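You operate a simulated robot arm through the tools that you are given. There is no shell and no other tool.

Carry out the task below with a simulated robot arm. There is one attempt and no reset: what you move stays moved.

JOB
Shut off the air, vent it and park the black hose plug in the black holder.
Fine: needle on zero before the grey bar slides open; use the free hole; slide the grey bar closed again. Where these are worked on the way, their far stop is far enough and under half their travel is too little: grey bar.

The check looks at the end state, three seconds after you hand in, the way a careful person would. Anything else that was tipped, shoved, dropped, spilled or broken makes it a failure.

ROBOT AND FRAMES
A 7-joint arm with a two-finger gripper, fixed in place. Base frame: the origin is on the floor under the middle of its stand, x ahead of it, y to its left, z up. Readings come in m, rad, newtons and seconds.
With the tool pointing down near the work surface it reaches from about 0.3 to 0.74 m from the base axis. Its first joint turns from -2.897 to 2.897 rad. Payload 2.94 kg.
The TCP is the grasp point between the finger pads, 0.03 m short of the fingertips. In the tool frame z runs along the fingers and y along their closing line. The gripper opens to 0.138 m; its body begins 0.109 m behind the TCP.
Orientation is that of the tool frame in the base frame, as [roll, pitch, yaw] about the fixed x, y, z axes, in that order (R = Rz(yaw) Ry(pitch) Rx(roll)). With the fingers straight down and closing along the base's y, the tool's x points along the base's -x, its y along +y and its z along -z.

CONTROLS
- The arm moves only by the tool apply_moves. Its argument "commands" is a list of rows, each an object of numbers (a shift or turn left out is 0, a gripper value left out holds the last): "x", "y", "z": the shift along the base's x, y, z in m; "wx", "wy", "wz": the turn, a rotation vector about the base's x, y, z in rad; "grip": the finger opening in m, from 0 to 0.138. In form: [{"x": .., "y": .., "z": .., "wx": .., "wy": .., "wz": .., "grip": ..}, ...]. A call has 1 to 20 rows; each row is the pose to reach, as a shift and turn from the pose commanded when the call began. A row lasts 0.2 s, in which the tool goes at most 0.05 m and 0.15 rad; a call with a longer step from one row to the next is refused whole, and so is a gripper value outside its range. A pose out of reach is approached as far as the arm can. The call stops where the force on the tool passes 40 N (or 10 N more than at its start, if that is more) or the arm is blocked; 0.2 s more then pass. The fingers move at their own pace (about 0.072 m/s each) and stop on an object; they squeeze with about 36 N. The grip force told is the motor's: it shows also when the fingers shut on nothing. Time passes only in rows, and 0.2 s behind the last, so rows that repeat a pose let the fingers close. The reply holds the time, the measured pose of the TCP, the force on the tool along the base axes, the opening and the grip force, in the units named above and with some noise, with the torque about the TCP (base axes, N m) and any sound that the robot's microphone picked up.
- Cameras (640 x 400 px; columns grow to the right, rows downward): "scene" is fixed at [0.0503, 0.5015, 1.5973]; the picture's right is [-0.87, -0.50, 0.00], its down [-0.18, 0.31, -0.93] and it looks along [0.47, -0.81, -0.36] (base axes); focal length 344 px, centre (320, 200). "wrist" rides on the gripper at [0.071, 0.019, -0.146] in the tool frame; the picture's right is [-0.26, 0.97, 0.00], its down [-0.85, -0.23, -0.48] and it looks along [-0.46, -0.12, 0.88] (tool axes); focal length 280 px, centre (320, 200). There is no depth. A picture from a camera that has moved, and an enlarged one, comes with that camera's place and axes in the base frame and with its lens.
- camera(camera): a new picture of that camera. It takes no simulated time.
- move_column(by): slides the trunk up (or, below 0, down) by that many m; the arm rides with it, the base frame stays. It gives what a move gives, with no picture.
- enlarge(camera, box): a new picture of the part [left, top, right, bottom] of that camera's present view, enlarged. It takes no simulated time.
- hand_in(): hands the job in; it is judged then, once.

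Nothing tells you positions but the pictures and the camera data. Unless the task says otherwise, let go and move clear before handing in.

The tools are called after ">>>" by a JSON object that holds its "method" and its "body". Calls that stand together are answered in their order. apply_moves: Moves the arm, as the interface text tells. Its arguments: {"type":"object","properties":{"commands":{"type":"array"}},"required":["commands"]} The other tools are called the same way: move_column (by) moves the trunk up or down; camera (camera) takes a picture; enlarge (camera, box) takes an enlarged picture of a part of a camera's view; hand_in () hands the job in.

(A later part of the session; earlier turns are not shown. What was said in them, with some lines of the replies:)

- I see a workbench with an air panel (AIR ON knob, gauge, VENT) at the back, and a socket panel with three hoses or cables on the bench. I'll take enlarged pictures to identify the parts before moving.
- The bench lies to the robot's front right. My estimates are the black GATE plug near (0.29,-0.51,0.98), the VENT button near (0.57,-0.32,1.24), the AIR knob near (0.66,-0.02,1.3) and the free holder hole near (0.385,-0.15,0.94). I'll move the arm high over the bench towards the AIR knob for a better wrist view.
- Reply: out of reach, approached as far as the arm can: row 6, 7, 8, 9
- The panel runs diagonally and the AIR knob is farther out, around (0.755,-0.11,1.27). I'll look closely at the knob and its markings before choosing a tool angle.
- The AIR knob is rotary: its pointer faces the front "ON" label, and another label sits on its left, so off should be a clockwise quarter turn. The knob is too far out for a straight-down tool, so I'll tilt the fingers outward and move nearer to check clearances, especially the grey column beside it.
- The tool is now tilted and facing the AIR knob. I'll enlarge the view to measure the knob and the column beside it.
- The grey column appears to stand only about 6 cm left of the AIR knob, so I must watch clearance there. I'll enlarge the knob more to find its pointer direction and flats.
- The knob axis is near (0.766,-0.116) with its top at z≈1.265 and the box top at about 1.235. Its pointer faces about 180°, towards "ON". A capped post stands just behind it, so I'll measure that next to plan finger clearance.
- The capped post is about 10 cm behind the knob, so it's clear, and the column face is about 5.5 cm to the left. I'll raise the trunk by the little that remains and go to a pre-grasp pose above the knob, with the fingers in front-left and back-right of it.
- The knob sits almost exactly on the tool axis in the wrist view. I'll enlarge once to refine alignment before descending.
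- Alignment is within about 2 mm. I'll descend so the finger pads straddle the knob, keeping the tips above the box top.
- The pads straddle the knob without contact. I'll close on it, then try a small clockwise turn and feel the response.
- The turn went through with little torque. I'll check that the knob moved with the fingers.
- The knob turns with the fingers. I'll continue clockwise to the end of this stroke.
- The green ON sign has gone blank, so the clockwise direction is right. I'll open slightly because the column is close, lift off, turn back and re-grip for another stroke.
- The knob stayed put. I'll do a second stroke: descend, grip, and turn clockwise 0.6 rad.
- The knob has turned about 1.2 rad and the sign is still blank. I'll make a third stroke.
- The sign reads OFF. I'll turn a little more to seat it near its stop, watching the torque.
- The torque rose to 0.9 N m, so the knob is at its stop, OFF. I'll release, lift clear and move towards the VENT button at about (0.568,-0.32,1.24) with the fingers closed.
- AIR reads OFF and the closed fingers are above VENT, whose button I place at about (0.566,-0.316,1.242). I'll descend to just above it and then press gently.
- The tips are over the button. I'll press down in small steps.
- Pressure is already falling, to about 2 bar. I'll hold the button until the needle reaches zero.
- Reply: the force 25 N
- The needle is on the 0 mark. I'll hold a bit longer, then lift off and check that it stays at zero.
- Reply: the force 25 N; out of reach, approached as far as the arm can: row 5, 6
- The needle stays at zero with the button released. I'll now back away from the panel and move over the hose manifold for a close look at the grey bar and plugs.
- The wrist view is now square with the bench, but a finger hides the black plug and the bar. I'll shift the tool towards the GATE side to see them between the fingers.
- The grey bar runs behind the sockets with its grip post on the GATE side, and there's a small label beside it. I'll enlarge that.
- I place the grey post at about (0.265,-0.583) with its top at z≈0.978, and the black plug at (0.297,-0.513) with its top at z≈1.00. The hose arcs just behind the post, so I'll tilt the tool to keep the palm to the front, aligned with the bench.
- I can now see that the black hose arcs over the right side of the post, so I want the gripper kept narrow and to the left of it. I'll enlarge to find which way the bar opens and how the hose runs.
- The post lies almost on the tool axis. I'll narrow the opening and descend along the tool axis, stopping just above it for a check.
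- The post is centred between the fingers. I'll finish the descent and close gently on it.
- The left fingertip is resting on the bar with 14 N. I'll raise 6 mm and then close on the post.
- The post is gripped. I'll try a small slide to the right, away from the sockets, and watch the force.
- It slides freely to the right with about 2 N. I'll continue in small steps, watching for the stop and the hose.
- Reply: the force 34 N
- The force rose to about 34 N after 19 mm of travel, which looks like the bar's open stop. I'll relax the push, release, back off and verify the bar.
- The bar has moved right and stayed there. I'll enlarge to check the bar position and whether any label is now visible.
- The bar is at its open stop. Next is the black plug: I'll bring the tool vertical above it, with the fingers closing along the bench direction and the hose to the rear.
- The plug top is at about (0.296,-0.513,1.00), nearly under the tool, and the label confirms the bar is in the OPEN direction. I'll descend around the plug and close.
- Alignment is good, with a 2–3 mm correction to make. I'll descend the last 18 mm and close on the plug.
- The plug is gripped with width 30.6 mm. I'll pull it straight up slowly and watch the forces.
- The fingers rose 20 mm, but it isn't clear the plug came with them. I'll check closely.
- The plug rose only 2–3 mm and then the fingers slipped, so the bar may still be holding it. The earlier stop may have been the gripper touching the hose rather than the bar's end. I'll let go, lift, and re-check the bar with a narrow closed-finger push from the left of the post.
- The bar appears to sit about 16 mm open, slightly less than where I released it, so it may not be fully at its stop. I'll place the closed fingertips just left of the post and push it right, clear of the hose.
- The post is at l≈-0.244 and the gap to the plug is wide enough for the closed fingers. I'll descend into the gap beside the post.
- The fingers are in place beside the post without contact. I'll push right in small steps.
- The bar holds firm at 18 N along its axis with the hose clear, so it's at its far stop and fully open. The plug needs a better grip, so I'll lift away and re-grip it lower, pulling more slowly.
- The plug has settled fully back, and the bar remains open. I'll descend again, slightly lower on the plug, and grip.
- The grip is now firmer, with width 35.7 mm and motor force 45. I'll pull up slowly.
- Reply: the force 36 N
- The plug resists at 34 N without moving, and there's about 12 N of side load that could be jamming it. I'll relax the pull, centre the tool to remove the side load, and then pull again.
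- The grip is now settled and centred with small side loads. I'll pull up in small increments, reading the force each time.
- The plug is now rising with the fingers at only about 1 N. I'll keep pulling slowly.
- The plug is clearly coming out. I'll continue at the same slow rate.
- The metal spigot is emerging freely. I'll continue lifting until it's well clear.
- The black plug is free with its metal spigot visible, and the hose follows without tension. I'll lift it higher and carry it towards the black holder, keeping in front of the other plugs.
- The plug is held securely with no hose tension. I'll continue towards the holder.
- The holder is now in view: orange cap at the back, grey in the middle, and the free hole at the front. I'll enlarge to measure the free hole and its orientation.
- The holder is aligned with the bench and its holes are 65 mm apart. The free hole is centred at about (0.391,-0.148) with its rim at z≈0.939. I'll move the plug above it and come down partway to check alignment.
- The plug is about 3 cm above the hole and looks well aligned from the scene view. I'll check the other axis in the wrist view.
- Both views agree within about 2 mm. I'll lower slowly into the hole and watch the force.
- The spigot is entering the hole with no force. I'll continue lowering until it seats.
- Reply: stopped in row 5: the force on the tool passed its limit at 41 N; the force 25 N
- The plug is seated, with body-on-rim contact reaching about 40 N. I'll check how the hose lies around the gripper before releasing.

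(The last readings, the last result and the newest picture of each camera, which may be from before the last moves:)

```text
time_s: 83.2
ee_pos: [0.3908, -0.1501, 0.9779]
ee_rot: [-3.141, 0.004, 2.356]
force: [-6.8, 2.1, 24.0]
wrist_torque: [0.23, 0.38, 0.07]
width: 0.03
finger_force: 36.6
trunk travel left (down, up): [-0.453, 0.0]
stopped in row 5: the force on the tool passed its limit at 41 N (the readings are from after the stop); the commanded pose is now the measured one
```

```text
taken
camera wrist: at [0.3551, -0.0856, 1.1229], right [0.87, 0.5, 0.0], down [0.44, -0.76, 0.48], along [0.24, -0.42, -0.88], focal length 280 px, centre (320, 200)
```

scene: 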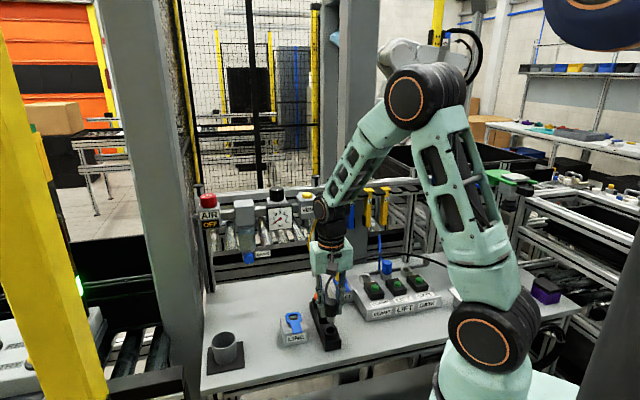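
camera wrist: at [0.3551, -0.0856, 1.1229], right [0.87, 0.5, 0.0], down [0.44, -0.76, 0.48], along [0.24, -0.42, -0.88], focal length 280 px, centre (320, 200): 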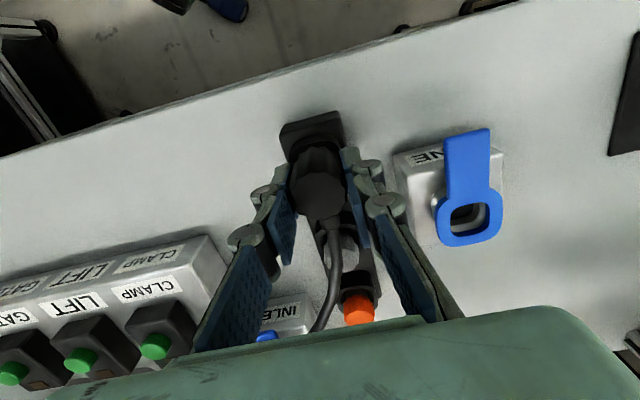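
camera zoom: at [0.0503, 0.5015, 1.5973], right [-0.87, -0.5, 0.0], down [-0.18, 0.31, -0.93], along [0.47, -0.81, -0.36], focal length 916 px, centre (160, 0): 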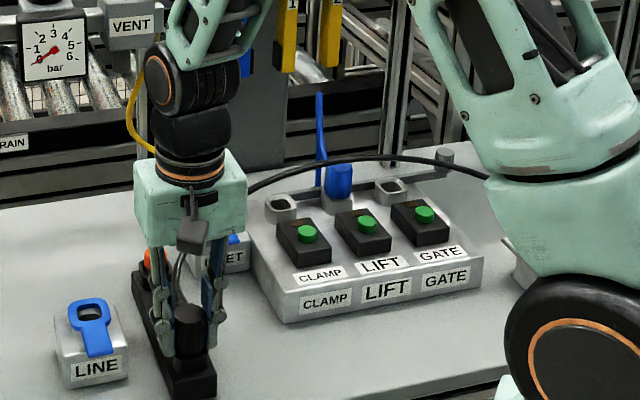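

The hose leaves to the rear and arcs over the manifold, clear of the gripper's upward path. I'll open and rise straight up.

>>> {"method": "apply_moves", "body": {"commands": [{"grip": 0.04}, {"grip": 0.05}, {"grip": 0.055}, {"z": 0.015, "grip": 0.055}, {"z": 0.035, "grip": 0.055}, {"z": 0.06, "grip": 0.055}, {"z": 0.09, "grip": 0.055}, {"z": 0.12, "grip": 0.055}, {"z": 0.15, "grip": 0.055}, {"z": 0.15, "grip": 0.055}]}}

>>> {"method": "camera", "body": {"camera": "scene"}}

>>> {"method": "enlarge", "body": {"camera": "scene", "box": [290, 200, 470, 350]}}

>>> {"method": "enlarge", "body": {"camera": "scene", "box": [300, 280, 360, 355]}}

>>> {"method": "camera", "body": {"camera": "wrist"}}

```text
time_s: 85.4
ee_pos: [0.3924, -0.1496, 1.1273]
ee_rot: [-3.14, 0.003, 2.355]
force: [0.6, -0.5, 0.2]
wrist_torque: [0.0, 0.02, 0.0]
width: 0.0553
finger_force: 0.0
trunk travel left (down, up): [-0.453, 0.0]
```

```text
taken
```

scene: 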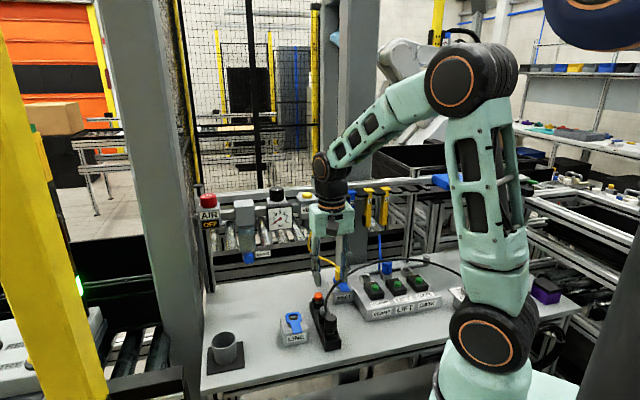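

```text
2.67 times, centred on (380, 275) of scene
camera zoom: at [0.0503, 0.5015, 1.5973], right [-0.87, -0.5, 0.0], down [-0.18, 0.31, -0.93], along [0.47, -0.81, -0.36], focal length 916 px, centre (160, 0)
```

zoom: 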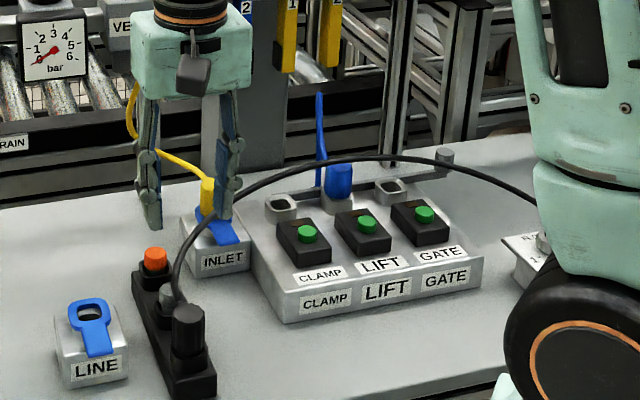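

```text
5.33 times, centred on (330, 318) of scene
camera zoom: at [0.0503, 0.5015, 1.5973], right [-0.87, -0.5, 0.0], down [-0.18, 0.31, -0.93], along [0.47, -0.81, -0.36], focal length 1832 px, centre (267, -427)
```

zoom: 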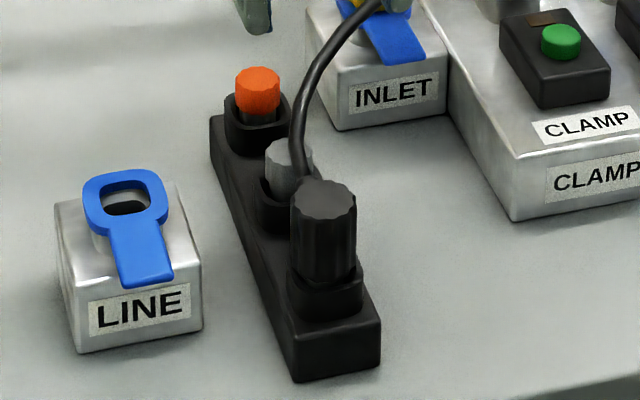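

```text
taken
camera wrist: at [0.3558, -0.0843, 1.2728], right [0.87, 0.5, 0.0], down [0.44, -0.76, 0.48], along [0.24, -0.42, -0.88], focal length 280 px, centre (320, 200)
```

wrist: 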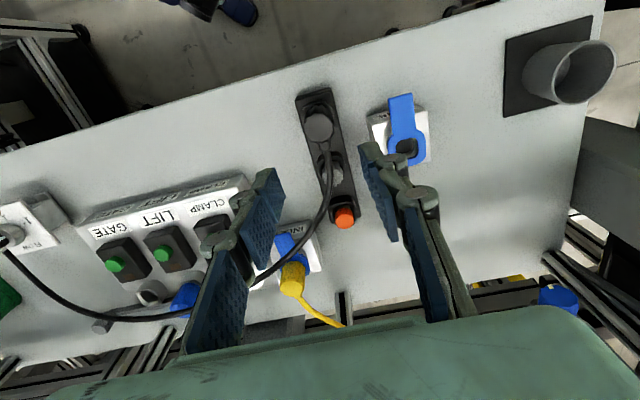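

The black plug is parked in the free hole. The hose now runs back over the manifold and seems to pass close to the grey post, so I'll examine that before closing the bar.

>>> {"method": "enlarge", "body": {"camera": "scene", "box": [380, 235, 480, 300]}}

>>> {"method": "enlarge", "body": {"camera": "wrist", "box": [0, 200, 230, 350]}}

```text
6.15 times, centred on (430, 268) of scene
camera zoom: at [0.0503, 0.5015, 1.5973], right [-0.87, -0.5, 0.0], down [-0.18, 0.31, -0.93], along [0.47, -0.81, -0.36], focal length 2114 px, centre (-357, -215)
```

zoom: 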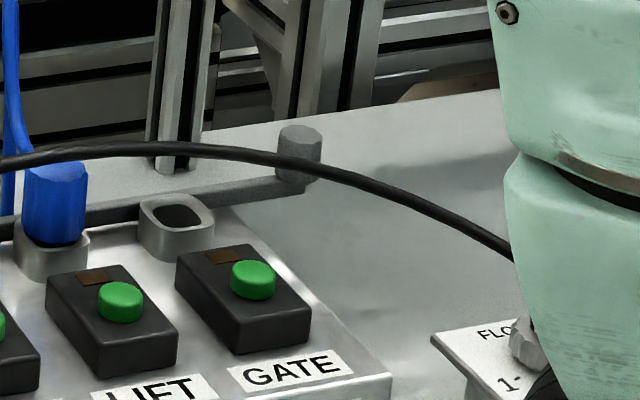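

```text
2.67 times, centred on (115, 275) of wrist
camera zoom: at [0.3558, -0.0843, 1.2728], right [0.87, 0.5, 0.0], down [0.44, -0.76, 0.48], along [0.24, -0.42, -0.88], focal length 748 px, centre (867, 0)
```

zoom: 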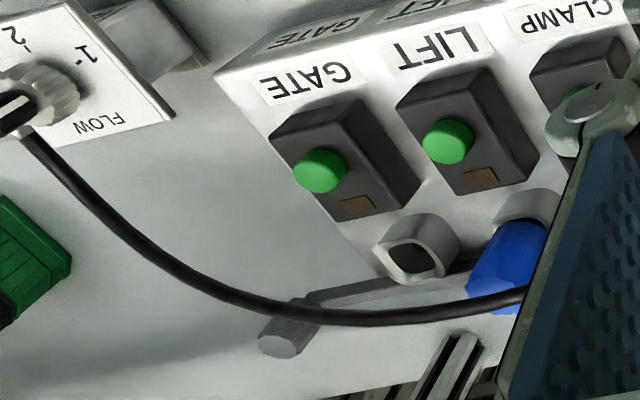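

The two current views can't fix the hose's position near the post. I'll rise and move to a viewpoint over the manifold for a third view.

>>> {"method": "apply_moves", "body": {"commands": [{"z": 0.03}, {"z": 0.06}, {"z": 0.09}, {"z": 0.12}, {"x": -0.023, "y": -0.035, "z": 0.13}, {"x": -0.046, "y": -0.07, "z": 0.13}, {"x": -0.07, "y": -0.105, "z": 0.13}, {"x": -0.093, "y": -0.14, "z": 0.13}, {"x": -0.116, "y": -0.175, "z": 0.13}, {"x": -0.14, "y": -0.21, "z": 0.13}, {"x": -0.163, "y": -0.245, "z": 0.13}, {"x": -0.182, "y": -0.275, "z": 0.13}, {"x": -0.182, "y": -0.275, "z": 0.13}]}}

>>> {"method": "camera", "body": {"camera": "wrist"}}

>>> {"method": "camera", "body": {"camera": "scene"}}

```text
time_s: 88.2
ee_pos: [0.2119, -0.4262, 1.255]
ee_rot: [-3.141, 0.004, 2.358]
force: [0.4, 0.1, -0.2]
wrist_torque: [0.02, 0.02, 0.0]
width: 0.0552
finger_force: 0.0
trunk travel left (down, up): [-0.453, 0.0]
```

```text
taken
camera wrist: at [0.1753, -0.362, 1.4007], right [0.87, 0.5, 0.0], down [0.44, -0.76, 0.48], along [0.24, -0.42, -0.88], focal length 280 px, centre (320, 200)
```

wrist: 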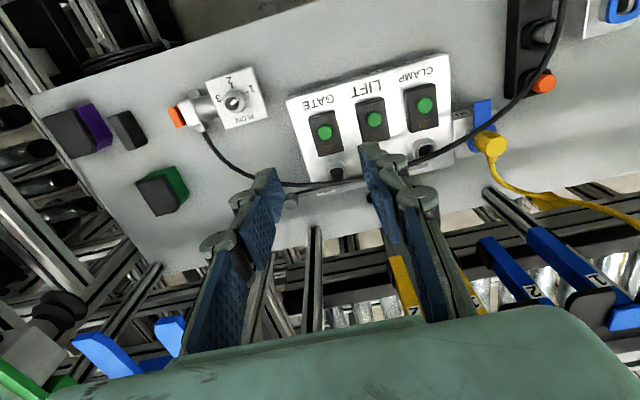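

```text
taken
```

scene: 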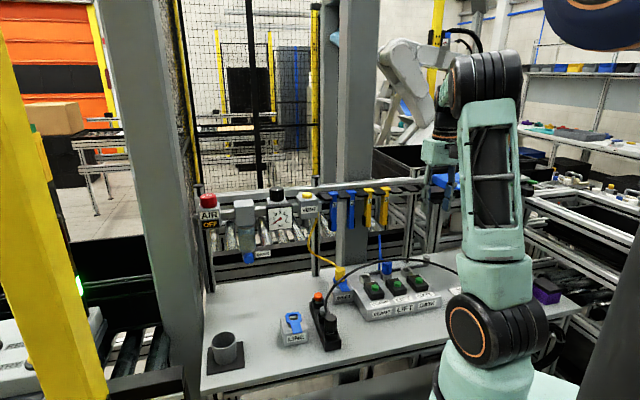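

>>> {"method": "enlarge", "body": {"camera": "wrist", "box": [200, 100, 400, 225]}}

>>> {"method": "enlarge", "body": {"camera": "scene", "box": [330, 235, 480, 330]}}

```text
3.20 times, centred on (300, 162) of wrist
camera zoom: at [0.1753, -0.362, 1.4007], right [0.87, 0.5, 0.0], down [0.44, -0.76, 0.48], along [0.24, -0.42, -0.88], focal length 897 px, centre (384, 320)
```

zoom: 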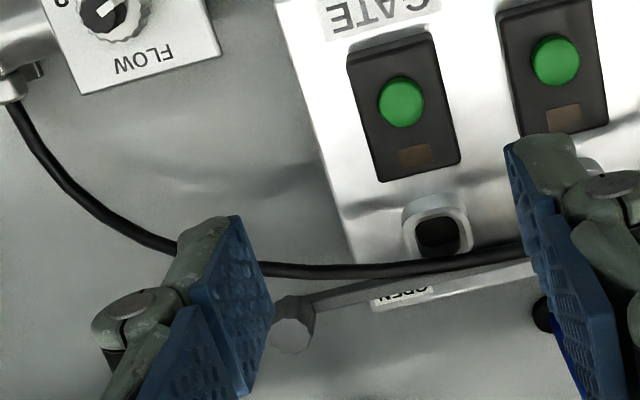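

```text
4.21 times, centred on (405, 282) of scene
camera zoom: at [0.0503, 0.5015, 1.5973], right [-0.87, -0.5, 0.0], down [-0.18, 0.31, -0.93], along [0.47, -0.81, -0.36], focal length 1446 px, centre (-38, -147)
```

zoom: 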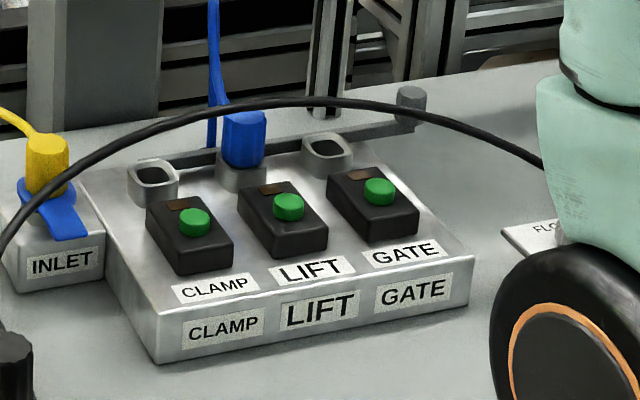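

With the third view, the hose passes about 4–5 cm in front of the post at about post-top height. I'll approach the post from its right side with closed, slightly tilted fingers and push it left to close the bar.

>>> {"method": "apply_moves", "body": {"commands": [{"x": -0.006, "y": -0.025, "z": -0.015, "wx": -0.05, "wy": -0.05, "grip": 0.0}, {"x": -0.012, "y": -0.055, "z": -0.035, "wx": -0.1, "wy": -0.1, "grip": 0.0}, {"x": -0.018, "y": -0.085, "z": -0.06, "wx": -0.15, "wy": -0.15, "grip": 0.0}, {"x": -0.02, "y": -0.115, "z": -0.09, "wx": -0.2, "wy": -0.2, "grip": 0.0}, {"x": -0.017, "y": -0.145, "z": -0.12, "wx": -0.2475, "wy": -0.2475, "grip": 0.0}, {"x": -0.0134, "y": -0.1668, "z": -0.15, "wx": -0.2475, "wy": -0.2475, "grip": 0.0}, {"x": -0.0134, "y": -0.1668, "z": -0.16, "wx": -0.2475, "wy": -0.2475, "grip": 0.0}]}}

>>> {"method": "camera", "body": {"camera": "wrist"}}

>>> {"method": "enlarge", "body": {"camera": "wrist", "box": [240, 60, 420, 220]}}

>>> {"method": "enlarge", "body": {"camera": "scene", "box": [370, 200, 490, 300]}}

```text
time_s: 89.8
ee_pos: [0.1951, -0.5912, 1.1005]
ee_rot: [-3.139, 0.356, 2.356]
force: [-1.6, 13.9, 5.2]
wrist_torque: [-2.03, -0.21, -0.37]
width: 0.0
finger_force: 28.4
trunk travel left (down, up): [-0.453, 0.0]
```

```text
taken
camera wrist: at [0.1283, -0.4951, 1.2107], right [0.86, 0.51, 0.09], down [0.28, -0.61, 0.74], along [0.43, -0.61, -0.66], focal length 280 px, centre (320, 200)
```

wrist: 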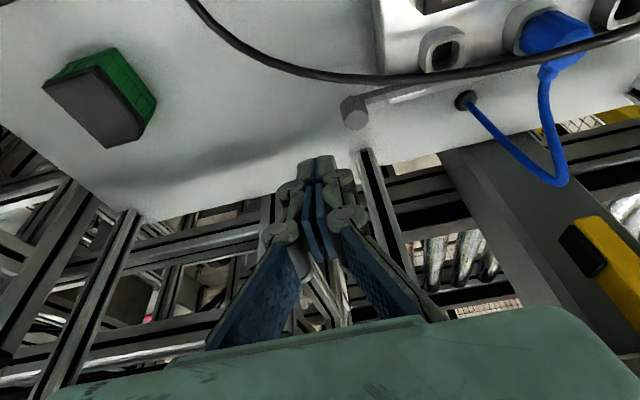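

```text
2.50 times, centred on (330, 140) of wrist
camera zoom: at [0.1283, -0.4951, 1.2107], right [0.86, 0.51, 0.09], down [0.28, -0.61, 0.74], along [0.43, -0.61, -0.66], focal length 701 px, centre (295, 350)
```

zoom: 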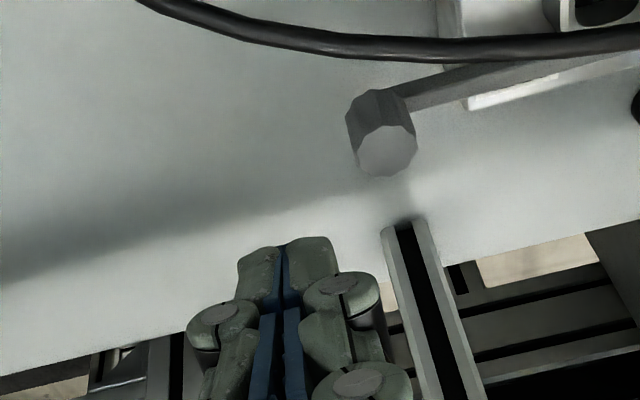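

```text
4.00 times, centred on (430, 250) of scene
camera zoom: at [0.0503, 0.5015, 1.5973], right [-0.87, -0.5, 0.0], down [-0.18, 0.31, -0.93], along [0.47, -0.81, -0.36], focal length 1374 px, centre (-120, 0)
```

zoom: 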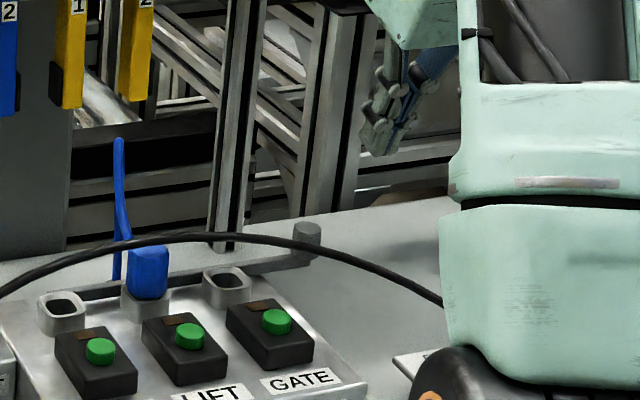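

The tool reads 14 N from something behind, about 15 cm above the fingertips, probably the rear rail or frame. I'll back off towards the front immediately and look.

>>> {"method": "apply_moves", "body": {"commands": [{"x": -0.015, "y": 0.02, "z": 0.0, "grip": 0.0}, {"x": -0.025, "y": 0.045, "z": 0.0, "grip": 0.0}, {"x": -0.025, "y": 0.06, "z": 0.0, "grip": 0.0}, {"x": -0.025, "y": 0.06, "z": 0.0, "grip": 0.0}]}}

>>> {"method": "camera", "body": {"camera": "scene"}}

>>> {"method": "enlarge", "body": {"camera": "scene", "box": [380, 130, 500, 230]}}

>>> {"method": "camera", "body": {"camera": "wrist"}}

```text
time_s: 90.8
ee_pos: [0.1723, -0.5328, 1.0949]
ee_rot: [-3.14, 0.353, 2.355]
force: [0.4, 0.1, 0.3]
wrist_torque: [0.0, 0.03, -0.01]
width: 0.0002
finger_force: 28.4
trunk travel left (down, up): [-0.453, 0.0]
```

```text
taken
```

scene: 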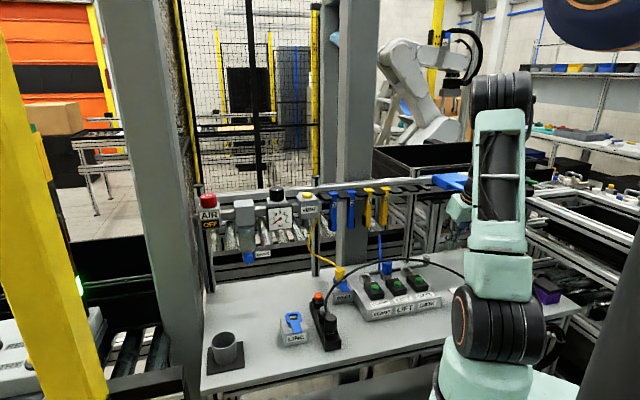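

```text
4.00 times, centred on (440, 180) of scene
camera zoom: at [0.0503, 0.5015, 1.5973], right [-0.87, -0.5, 0.0], down [-0.18, 0.31, -0.93], along [0.47, -0.81, -0.36], focal length 1374 px, centre (-160, 280)
```

zoom: 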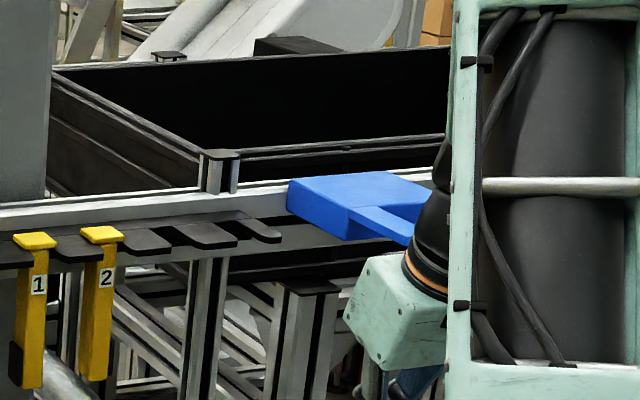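

```text
taken
camera wrist: at [0.1033, -0.4361, 1.2067], right [0.86, 0.51, 0.09], down [0.28, -0.61, 0.74], along [0.43, -0.61, -0.67], focal length 280 px, centre (320, 200)
```

wrist: 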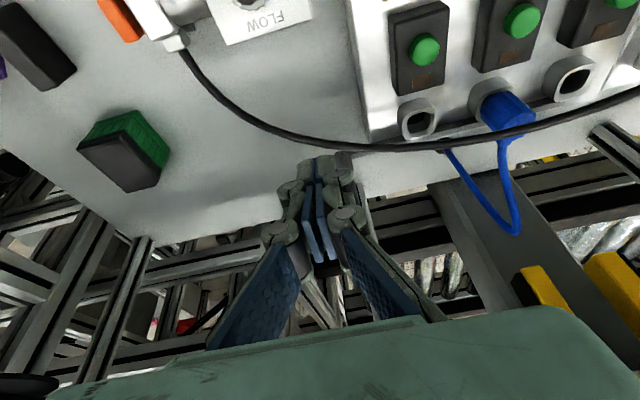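

I brushed the fixed blue fork on the rear rail, whose prongs stick forward near (0.167,-0.606,1.24). The readings are clear again now. Tilting the tool more, to about 32°, keeps the hand well in front of it, so I'll re-approach the right side of the post that way.

>>> {"method": "apply_moves", "body": {"commands": [{"x": -0.005, "y": 0.0, "z": 0.0, "wx": -0.05, "wy": -0.05, "grip": 0.0}, {"x": -0.005, "y": 0.0, "z": 0.0, "wx": -0.1, "wy": -0.1, "grip": 0.0}, {"x": 0.0, "y": -0.015, "z": -0.01, "wx": -0.1464, "wy": -0.1464, "grip": 0.0}, {"x": 0.007, "y": -0.032, "z": -0.02, "wx": -0.1464, "wy": -0.1464, "grip": 0.0}, {"x": 0.0142, "y": -0.0482, "z": -0.0286, "wx": -0.1464, "wy": -0.1464, "grip": 0.0}, {"x": 0.0142, "y": -0.0482, "z": -0.0286, "wx": -0.1464, "wy": -0.1464, "grip": 0.0}]}}

>>> {"method": "camera", "body": {"camera": "wrist"}}

>>> {"method": "enlarge", "body": {"camera": "wrist", "box": [240, 60, 420, 220]}}

>>> {"method": "enlarge", "body": {"camera": "scene", "box": [380, 150, 500, 290]}}

```text
time_s: 92.2
ee_pos: [0.1866, -0.5795, 1.067]
ee_rot: [-3.139, 0.561, 2.355]
force: [1.2, 0.1, -0.2]
wrist_torque: [0.0, 0.01, -0.01]
width: 0.0
finger_force: 28.0
trunk travel left (down, up): [-0.453, 0.0]
```

```text
taken
camera wrist: at [0.1032, -0.469, 1.1525], right [0.84, 0.52, 0.14], down [0.17, -0.49, 0.85], along [0.52, -0.69, -0.5], focal length 280 px, centre (320, 200)
```

wrist: 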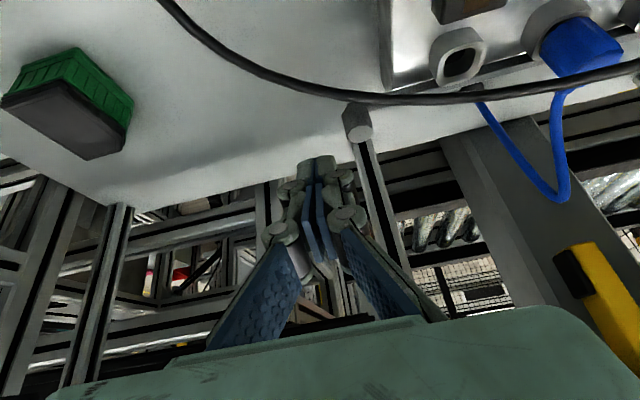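

```text
2.50 times, centred on (330, 140) of wrist
camera zoom: at [0.1032, -0.469, 1.1525], right [0.84, 0.52, 0.14], down [0.17, -0.49, 0.85], along [0.52, -0.69, -0.5], focal length 701 px, centre (295, 350)
```

zoom: 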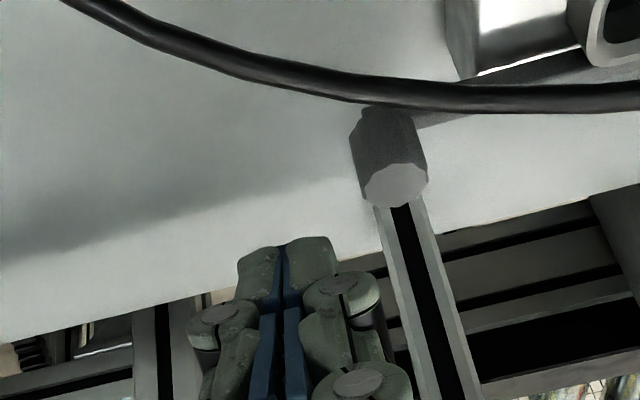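

```text
2.86 times, centred on (440, 220) of scene
camera zoom: at [0.0503, 0.5015, 1.5973], right [-0.87, -0.5, 0.0], down [-0.18, 0.31, -0.93], along [0.47, -0.81, -0.36], focal length 981 px, centre (-23, 143)
```

zoom: 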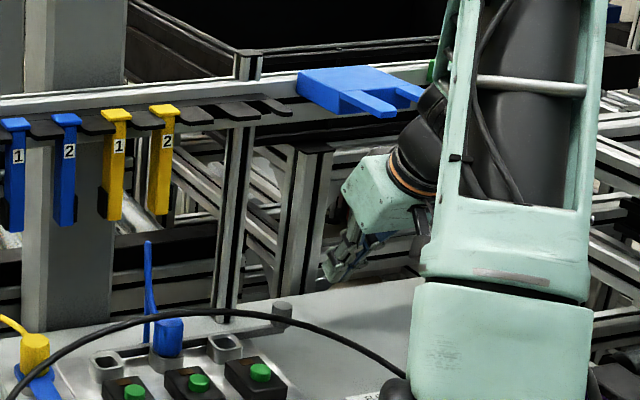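

The hand is clear of the fork and the hose, and the post is just left of the tool axis. I'll descend to the right side of the post.

>>> {"method": "apply_moves", "body": {"commands": [{"x": 0.009, "y": -0.0105, "z": -0.022, "grip": 0.0}, {"x": 0.018, "y": -0.021, "z": -0.044, "grip": 0.0}, {"x": 0.026, "y": -0.031, "z": -0.064, "grip": 0.0}, {"x": 0.0315, "y": -0.0374, "z": -0.077, "grip": 0.0}, {"x": 0.0315, "y": -0.0374, "z": -0.077, "grip": 0.0}]}}

>>> {"method": "camera", "body": {"camera": "wrist"}}

>>> {"method": "enlarge", "body": {"camera": "wrist", "box": [240, 60, 420, 220]}}

>>> {"method": "enlarge", "body": {"camera": "scene", "box": [380, 150, 500, 290]}}

```text
time_s: 93.4
ee_pos: [0.218, -0.6176, 0.991]
ee_rot: [-3.141, 0.56, 2.355]
force: [-0.2, 0.9, 0.3]
wrist_torque: [0.0, 0.0, -0.04]
width: 0.0
finger_force: 28.6
trunk travel left (down, up): [-0.453, 0.0]
```

```text
taken
camera wrist: at [0.1355, -0.506, 1.0761], right [0.84, 0.52, 0.14], down [0.17, -0.49, 0.85], along [0.52, -0.7, -0.5], focal length 280 px, centre (320, 200)
```

wrist: 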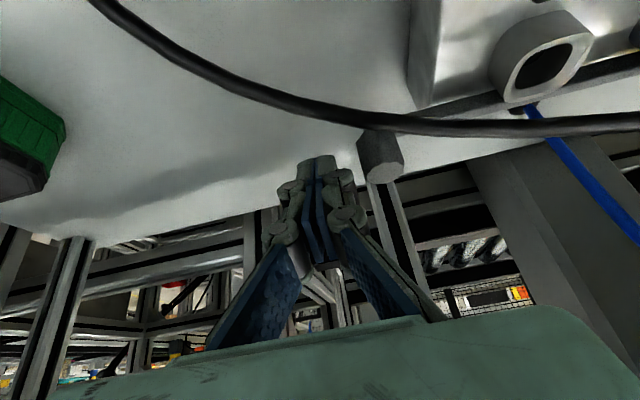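

```text
2.50 times, centred on (330, 140) of wrist
camera zoom: at [0.1355, -0.506, 1.0761], right [0.84, 0.52, 0.14], down [0.17, -0.49, 0.85], along [0.52, -0.7, -0.5], focal length 701 px, centre (295, 350)
```

zoom: 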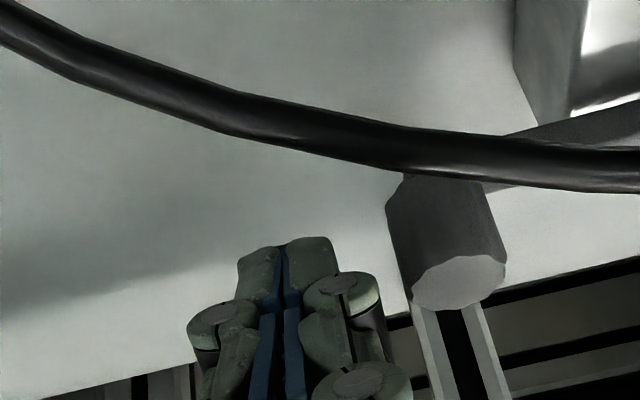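

```text
2.86 times, centred on (440, 220) of scene
camera zoom: at [0.0503, 0.5015, 1.5973], right [-0.87, -0.5, 0.0], down [-0.18, 0.31, -0.93], along [0.47, -0.81, -0.36], focal length 981 px, centre (-23, 143)
```

zoom: 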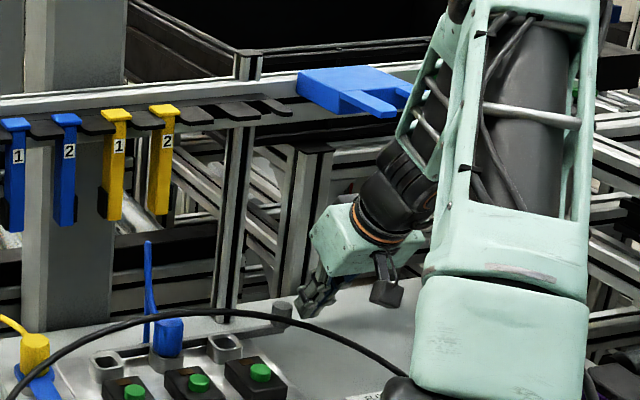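

The closed fingers are beside the post. I'll push left along the bar's axis in steps.

>>> {"method": "apply_moves", "body": {"commands": [{"x": 0.003, "y": 0.003, "grip": 0.0}, {"x": 0.006, "y": 0.006, "grip": 0.0}, {"x": 0.009, "y": 0.009, "grip": 0.0}, {"x": 0.012, "y": 0.012, "grip": 0.0}, {"x": 0.015, "y": 0.015, "grip": 0.0}, {"x": 0.015, "y": 0.015, "grip": 0.0}]}}

>>> {"method": "enlarge", "body": {"camera": "wrist", "box": [240, 60, 420, 220]}}

```text
time_s: 94.8
ee_pos: [0.2346, -0.6018, 0.9917]
ee_rot: [3.14, 0.56, 2.357]
force: [-0.5, -0.1, 0.3]
wrist_torque: [0.0, 0.0, -0.01]
width: 0.0
finger_force: 28.5
trunk travel left (down, up): [-0.453, 0.0]
```

```text
2.50 times, centred on (330, 140) of wrist
camera zoom: at [0.1512, -0.492, 1.0761], right [0.84, 0.52, 0.14], down [0.17, -0.49, 0.85], along [0.52, -0.69, -0.5], focal length 701 px, centre (295, 350)
```

zoom: 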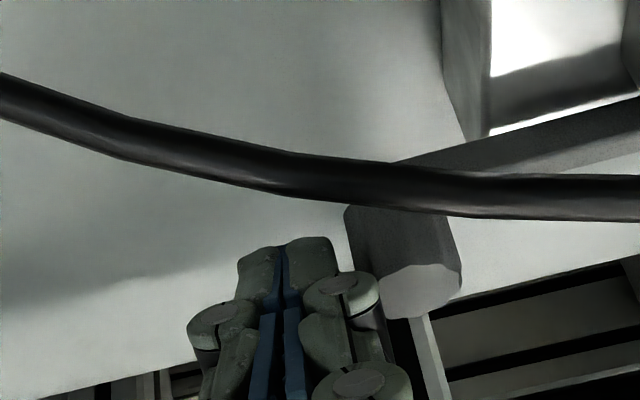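

>>> {"method": "apply_moves", "body": {"commands": [{"x": 0.003, "y": 0.003, "grip": 0.0}, {"x": 0.006, "y": 0.006, "grip": 0.0}, {"x": 0.009, "y": 0.009, "grip": 0.0}, {"x": 0.009, "y": 0.009, "grip": 0.0}]}}

>>> {"method": "enlarge", "body": {"camera": "wrist", "box": [240, 60, 420, 220]}}

```text
time_s: 95.8
ee_pos: [0.2385, -0.597, 0.9903]
ee_rot: [-3.136, 0.562, 2.352]
force: [-10.4, -12.3, 0.3]
wrist_torque: [-0.04, 0.07, -0.05]
width: 0.0
finger_force: 28.2
trunk travel left (down, up): [-0.453, 0.0]
```

```text
2.50 times, centred on (330, 140) of wrist
camera zoom: at [0.1574, -0.4854, 1.0759], right [0.84, 0.52, 0.14], down [0.17, -0.49, 0.86], along [0.51, -0.7, -0.5], focal length 701 px, centre (295, 350)
```

zoom: 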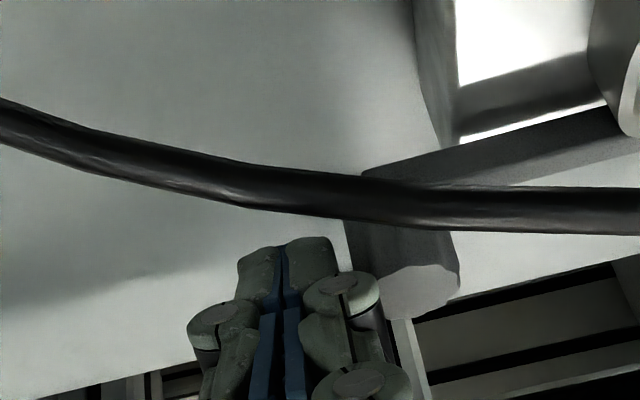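

The push now meets 16 N of resistance and the post appears back near its original place. I'll push slightly more to confirm it's the closed stop.

>>> {"method": "apply_moves", "body": {"commands": [{"x": 0.0015, "y": 0.0015, "grip": 0.0}, {"x": 0.003, "y": 0.003, "grip": 0.0}, {"x": 0.003, "y": 0.003, "grip": 0.0}]}}

>>> {"method": "enlarge", "body": {"camera": "scene", "box": [350, 240, 450, 320]}}

>>> {"method": "enlarge", "body": {"camera": "scene", "box": [395, 245, 445, 280]}}

```text
time_s: 96.6
ee_pos: [0.2385, -0.5955, 0.9904]
ee_rot: [-3.134, 0.561, 2.35]
force: [-19.2, -21.7, 2.6]
wrist_torque: [-0.03, 0.0, -0.09]
width: 0.0002
finger_force: 27.8
trunk travel left (down, up): [-0.453, 0.0]
```

```text
5.00 times, centred on (400, 280) of scene
camera zoom: at [0.0503, 0.5015, 1.5973], right [-0.87, -0.5, 0.0], down [-0.18, 0.31, -0.93], along [0.47, -0.81, -0.36], focal length 1718 px, centre (-80, -200)
```

zoom: 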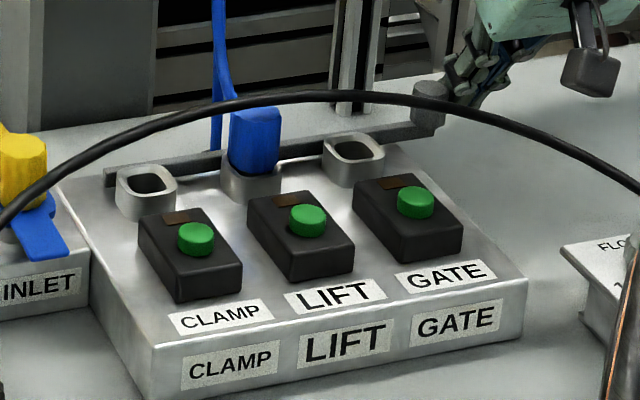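

```text
11.43 times, centred on (420, 262) of scene
camera zoom: at [0.0503, 0.5015, 1.5973], right [-0.87, -0.5, 0.0], down [-0.18, 0.31, -0.93], along [0.47, -0.81, -0.36], focal length 3926 px, centre (-823, -514)
```

zoom: 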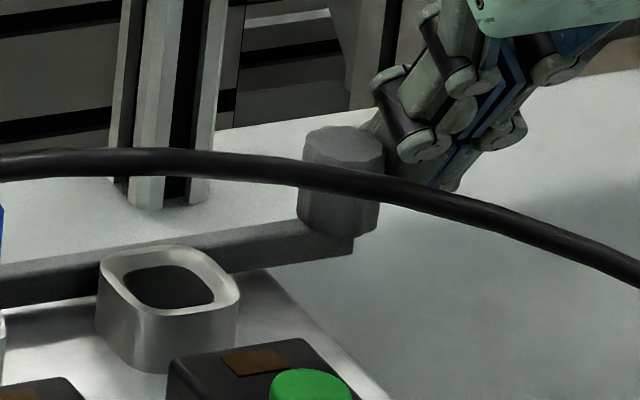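

The bar's end and post are back exactly at their original closed positions, with a firm 29 N stop. I'll back off from the post and retreat along the same path.

>>> {"method": "apply_moves", "body": {"commands": [{"x": -0.005, "y": -0.005, "grip": 0.0}, {"x": -0.012, "y": -0.012, "grip": 0.0}, {"x": -0.018, "y": -0.018, "grip": 0.0}, {"x": -0.027, "y": -0.009, "z": 0.022, "grip": 0.0}, {"x": -0.036, "y": 0.0, "z": 0.044, "grip": 0.0}, {"x": -0.047, "y": 0.011, "z": 0.07, "grip": 0.0}, {"x": -0.058, "y": 0.03, "z": 0.09, "grip": 0.0}, {"x": -0.065, "y": 0.06, "z": 0.11, "grip": 0.0}, {"x": -0.065, "y": 0.09, "z": 0.13, "grip": 0.0}, {"x": -0.065, "y": 0.12, "z": 0.15, "grip": 0.0}, {"x": -0.065, "y": 0.12, "z": 0.15, "grip": 0.0}]}}

>>> {"method": "camera", "body": {"camera": "scene"}}

>>> {"method": "camera", "body": {"camera": "wrist"}}

```text
time_s: 99.0
ee_pos: [0.1797, -0.4717, 1.1411]
ee_rot: [-3.141, 0.559, 2.353]
force: [0.5, -0.3, -0.6]
wrist_torque: [-0.02, 0.0, 0.01]
width: 0.0002
finger_force: 28.5
trunk travel left (down, up): [-0.453, 0.0]
```

```text
taken
```

scene: 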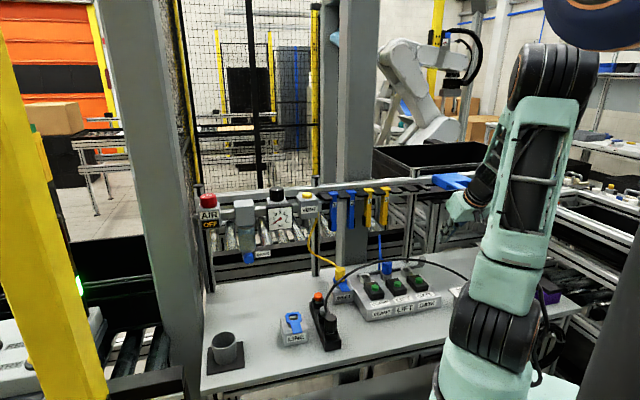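

```text
taken
camera wrist: at [0.0973, -0.3603, 1.227], right [0.84, 0.52, 0.14], down [0.17, -0.49, 0.85], along [0.52, -0.69, -0.5], focal length 280 px, centre (320, 200)
```

wrist: 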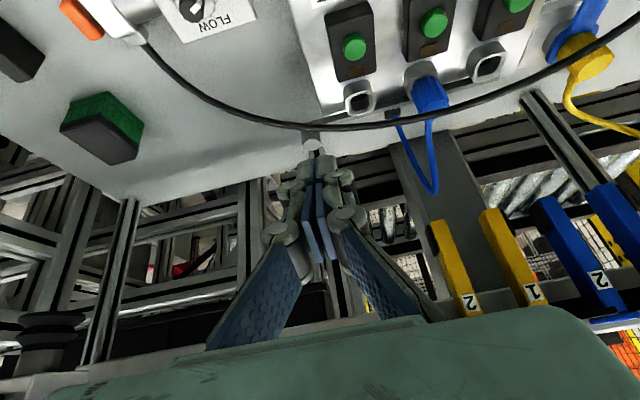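

The arm is clear and nothing looks disturbed. I'll retreat to a high parked pose and then inspect everything.

>>> {"method": "apply_moves", "body": {"commands": [{"x": 0.005, "y": 0.03, "z": 0.03, "wx": 0.08, "wy": 0.08}, {"x": 0.01, "y": 0.06, "z": 0.06, "wx": 0.16, "wy": 0.16}, {"x": 0.02, "y": 0.09, "z": 0.09, "wx": 0.24, "wy": 0.24}, {"x": 0.03, "y": 0.12, "z": 0.12, "wx": 0.32, "wy": 0.32}, {"x": 0.04, "y": 0.15, "z": 0.15, "wx": 0.396, "wy": 0.396}, {"x": 0.05, "y": 0.18, "z": 0.18, "wx": 0.396, "wy": 0.396}, {"x": 0.06, "y": 0.2, "z": 0.21, "wx": 0.396, "wy": 0.396}, {"x": 0.06, "y": 0.2, "z": 0.24, "wx": 0.396, "wy": 0.396, "grip": 0.05}, {"x": 0.06, "y": 0.2, "z": 0.24, "wx": 0.396, "wy": 0.396, "grip": 0.1}]}}

>>> {"method": "camera", "body": {"camera": "scene"}}

>>> {"method": "camera", "body": {"camera": "wrist"}}

>>> {"method": "enlarge", "body": {"camera": "scene", "box": [300, 280, 360, 355]}}

>>> {"method": "enlarge", "body": {"camera": "scene", "box": [190, 170, 350, 270]}}

>>> {"method": "enlarge", "body": {"camera": "scene", "box": [350, 240, 450, 320]}}

>>> {"method": "enlarge", "body": {"camera": "scene", "box": [380, 130, 500, 230]}}

```text
time_s: 101.0
ee_pos: [0.241, -0.2699, 1.3813]
ee_rot: [-3.139, -0.002, 2.354]
force: [0.5, -0.1, -0.9]
wrist_torque: [0.01, 0.0, -0.01]
width: 0.0794
finger_force: 0.2
trunk travel left (down, up): [-0.453, 0.0]
```

```text
taken
```

scene: 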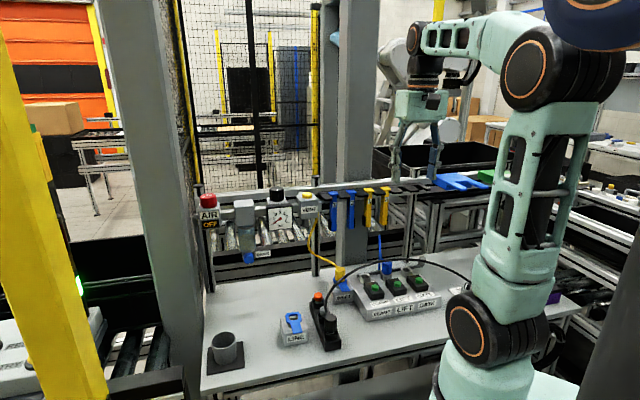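

```text
taken
camera wrist: at [0.2061, -0.207, 1.5265], right [0.87, 0.5, 0.0], down [0.44, -0.76, 0.48], along [0.23, -0.41, -0.88], focal length 280 px, centre (320, 200)
```

wrist: 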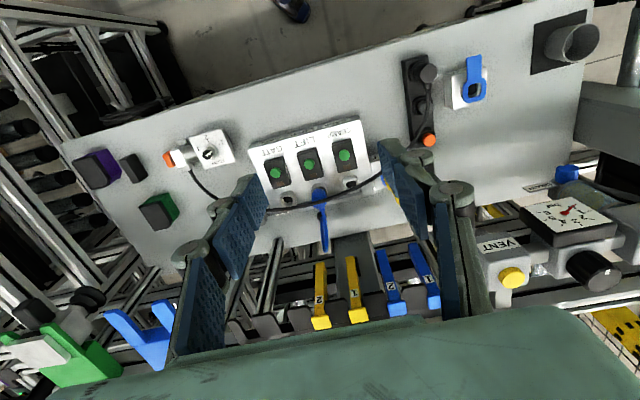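

```text
5.33 times, centred on (330, 318) of scene
camera zoom: at [0.0503, 0.5015, 1.5973], right [-0.87, -0.5, 0.0], down [-0.18, 0.31, -0.93], along [0.47, -0.81, -0.36], focal length 1832 px, centre (267, -427)
```

zoom: 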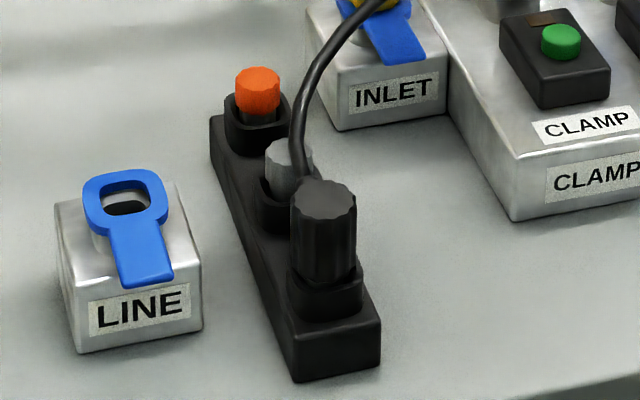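

```text
4.00 times, centred on (270, 220) of scene
camera zoom: at [0.0503, 0.5015, 1.5973], right [-0.87, -0.5, 0.0], down [-0.18, 0.31, -0.93], along [0.47, -0.81, -0.36], focal length 1374 px, centre (520, 120)
```

zoom: 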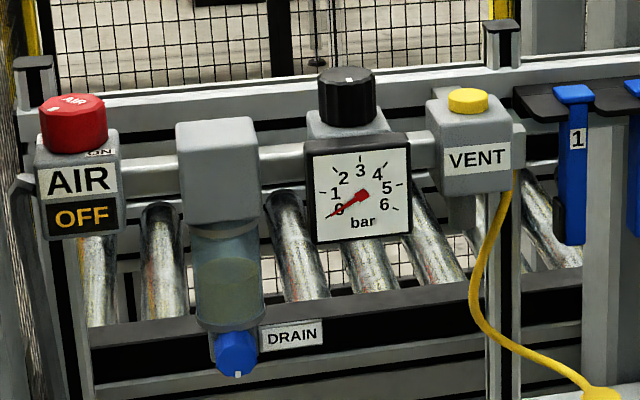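

```text
5.00 times, centred on (400, 280) of scene
camera zoom: at [0.0503, 0.5015, 1.5973], right [-0.87, -0.5, 0.0], down [-0.18, 0.31, -0.93], along [0.47, -0.81, -0.36], focal length 1718 px, centre (-80, -200)
```

zoom: 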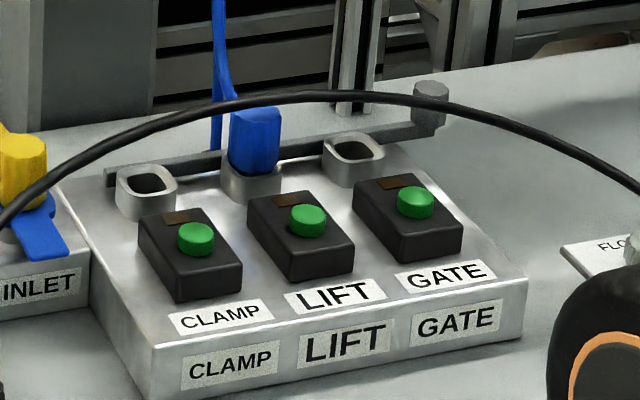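

```text
4.00 times, centred on (440, 180) of scene
camera zoom: at [0.0503, 0.5015, 1.5973], right [-0.87, -0.5, 0.0], down [-0.18, 0.31, -0.93], along [0.47, -0.81, -0.36], focal length 1374 px, centre (-160, 280)
```

zoom: 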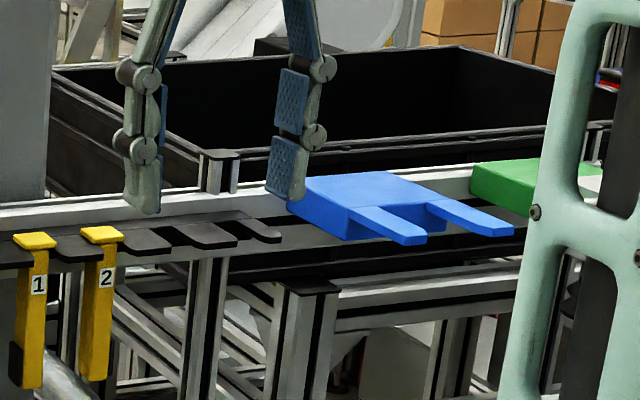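

Everything looks right: AIR reads OFF, the gauge is at 0, the black plug is in the free hole, and the bar is back at its closed position. The blue fork and the blue plug look undisturbed. One last close look at the parked plug before handing in.

>>> {"method": "enlarge", "body": {"camera": "scene", "box": [318, 305, 348, 345]}}

>>> {"method": "enlarge", "body": {"camera": "wrist", "box": [380, 40, 480, 160]}}

>>> {"method": "enlarge", "body": {"camera": "wrist", "box": [240, 150, 400, 250]}}

```text
10.00 times, centred on (333, 325) of scene
camera zoom: at [0.0503, 0.5015, 1.5973], right [-0.87, -0.5, 0.0], down [-0.18, 0.31, -0.93], along [0.47, -0.81, -0.36], focal length 3435 px, centre (190, -1050)
```

zoom: 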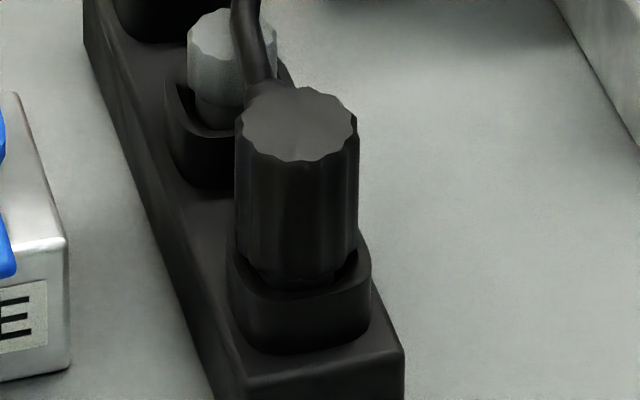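

```text
3.33 times, centred on (430, 100) of wrist
camera zoom: at [0.2061, -0.207, 1.5265], right [0.87, 0.5, 0.0], down [0.44, -0.76, 0.48], along [0.23, -0.41, -0.88], focal length 935 px, centre (-47, 533)
```

zoom: 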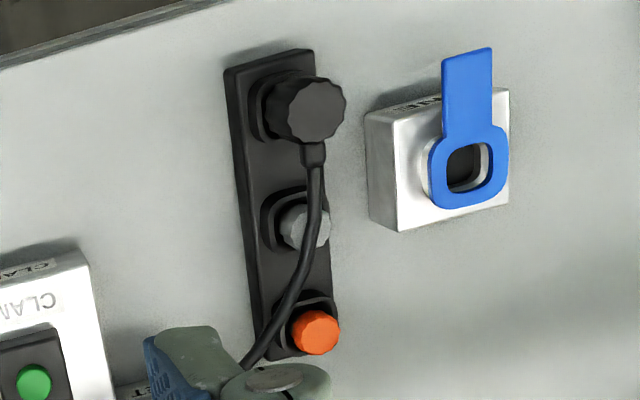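

```text
4.00 times, centred on (320, 200) of wrist
camera zoom: at [0.2061, -0.207, 1.5265], right [0.87, 0.5, 0.0], down [0.44, -0.76, 0.48], along [0.23, -0.41, -0.88], focal length 1122 px, centre (320, 200)
```

zoom: 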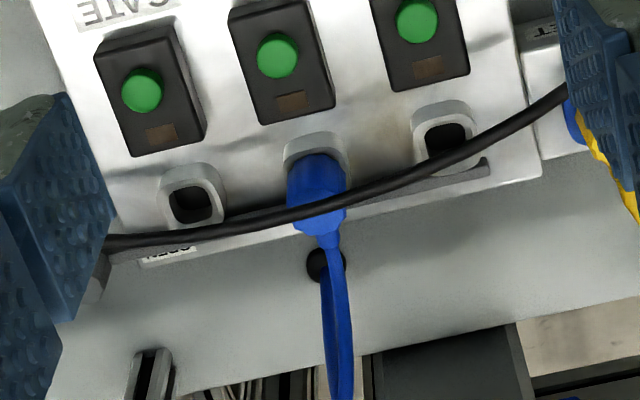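

The plug stands upright and fully seated in the free hole, the bar is closed, the gauge is at zero and AIR is OFF. The arm is clear, so I'm handing in.

>>> {"method": "hand_in", "body": {}}

```text
The job is handed in.
```

The job is finished and handed in: the air is shut off and vented, and the black plug is parked in the black holder's free hole.

- **Air:** the AIR knob is turned to its stop and the sign reads OFF.
- **Vent:** I held VENT until the needle was on zero, and it stayed there after release. The grey bar was not touched before that.
- **Grey bar:** I slid it to its far stop, about 2 cm of travel. After the plug was out I pushed it back to its original closed position.
- **Black plug:** it sits upright in the holder's free hole, down on the rim. I pressed it home with about 40 N.

**Blue fork contact:** on the way back to close the bar, the hand brushed the blue fork on the rear rail with about 14 N. I backed off at once. The fork still looked straight and in place afterwards, though part of it was hidden in the first picture, so I could only compare what was visible.

The first pull on the plug slipped, so I gripped it again lower and drew it out slowly. The blue plug and the holder's other plugs looked undisturbed at the end.
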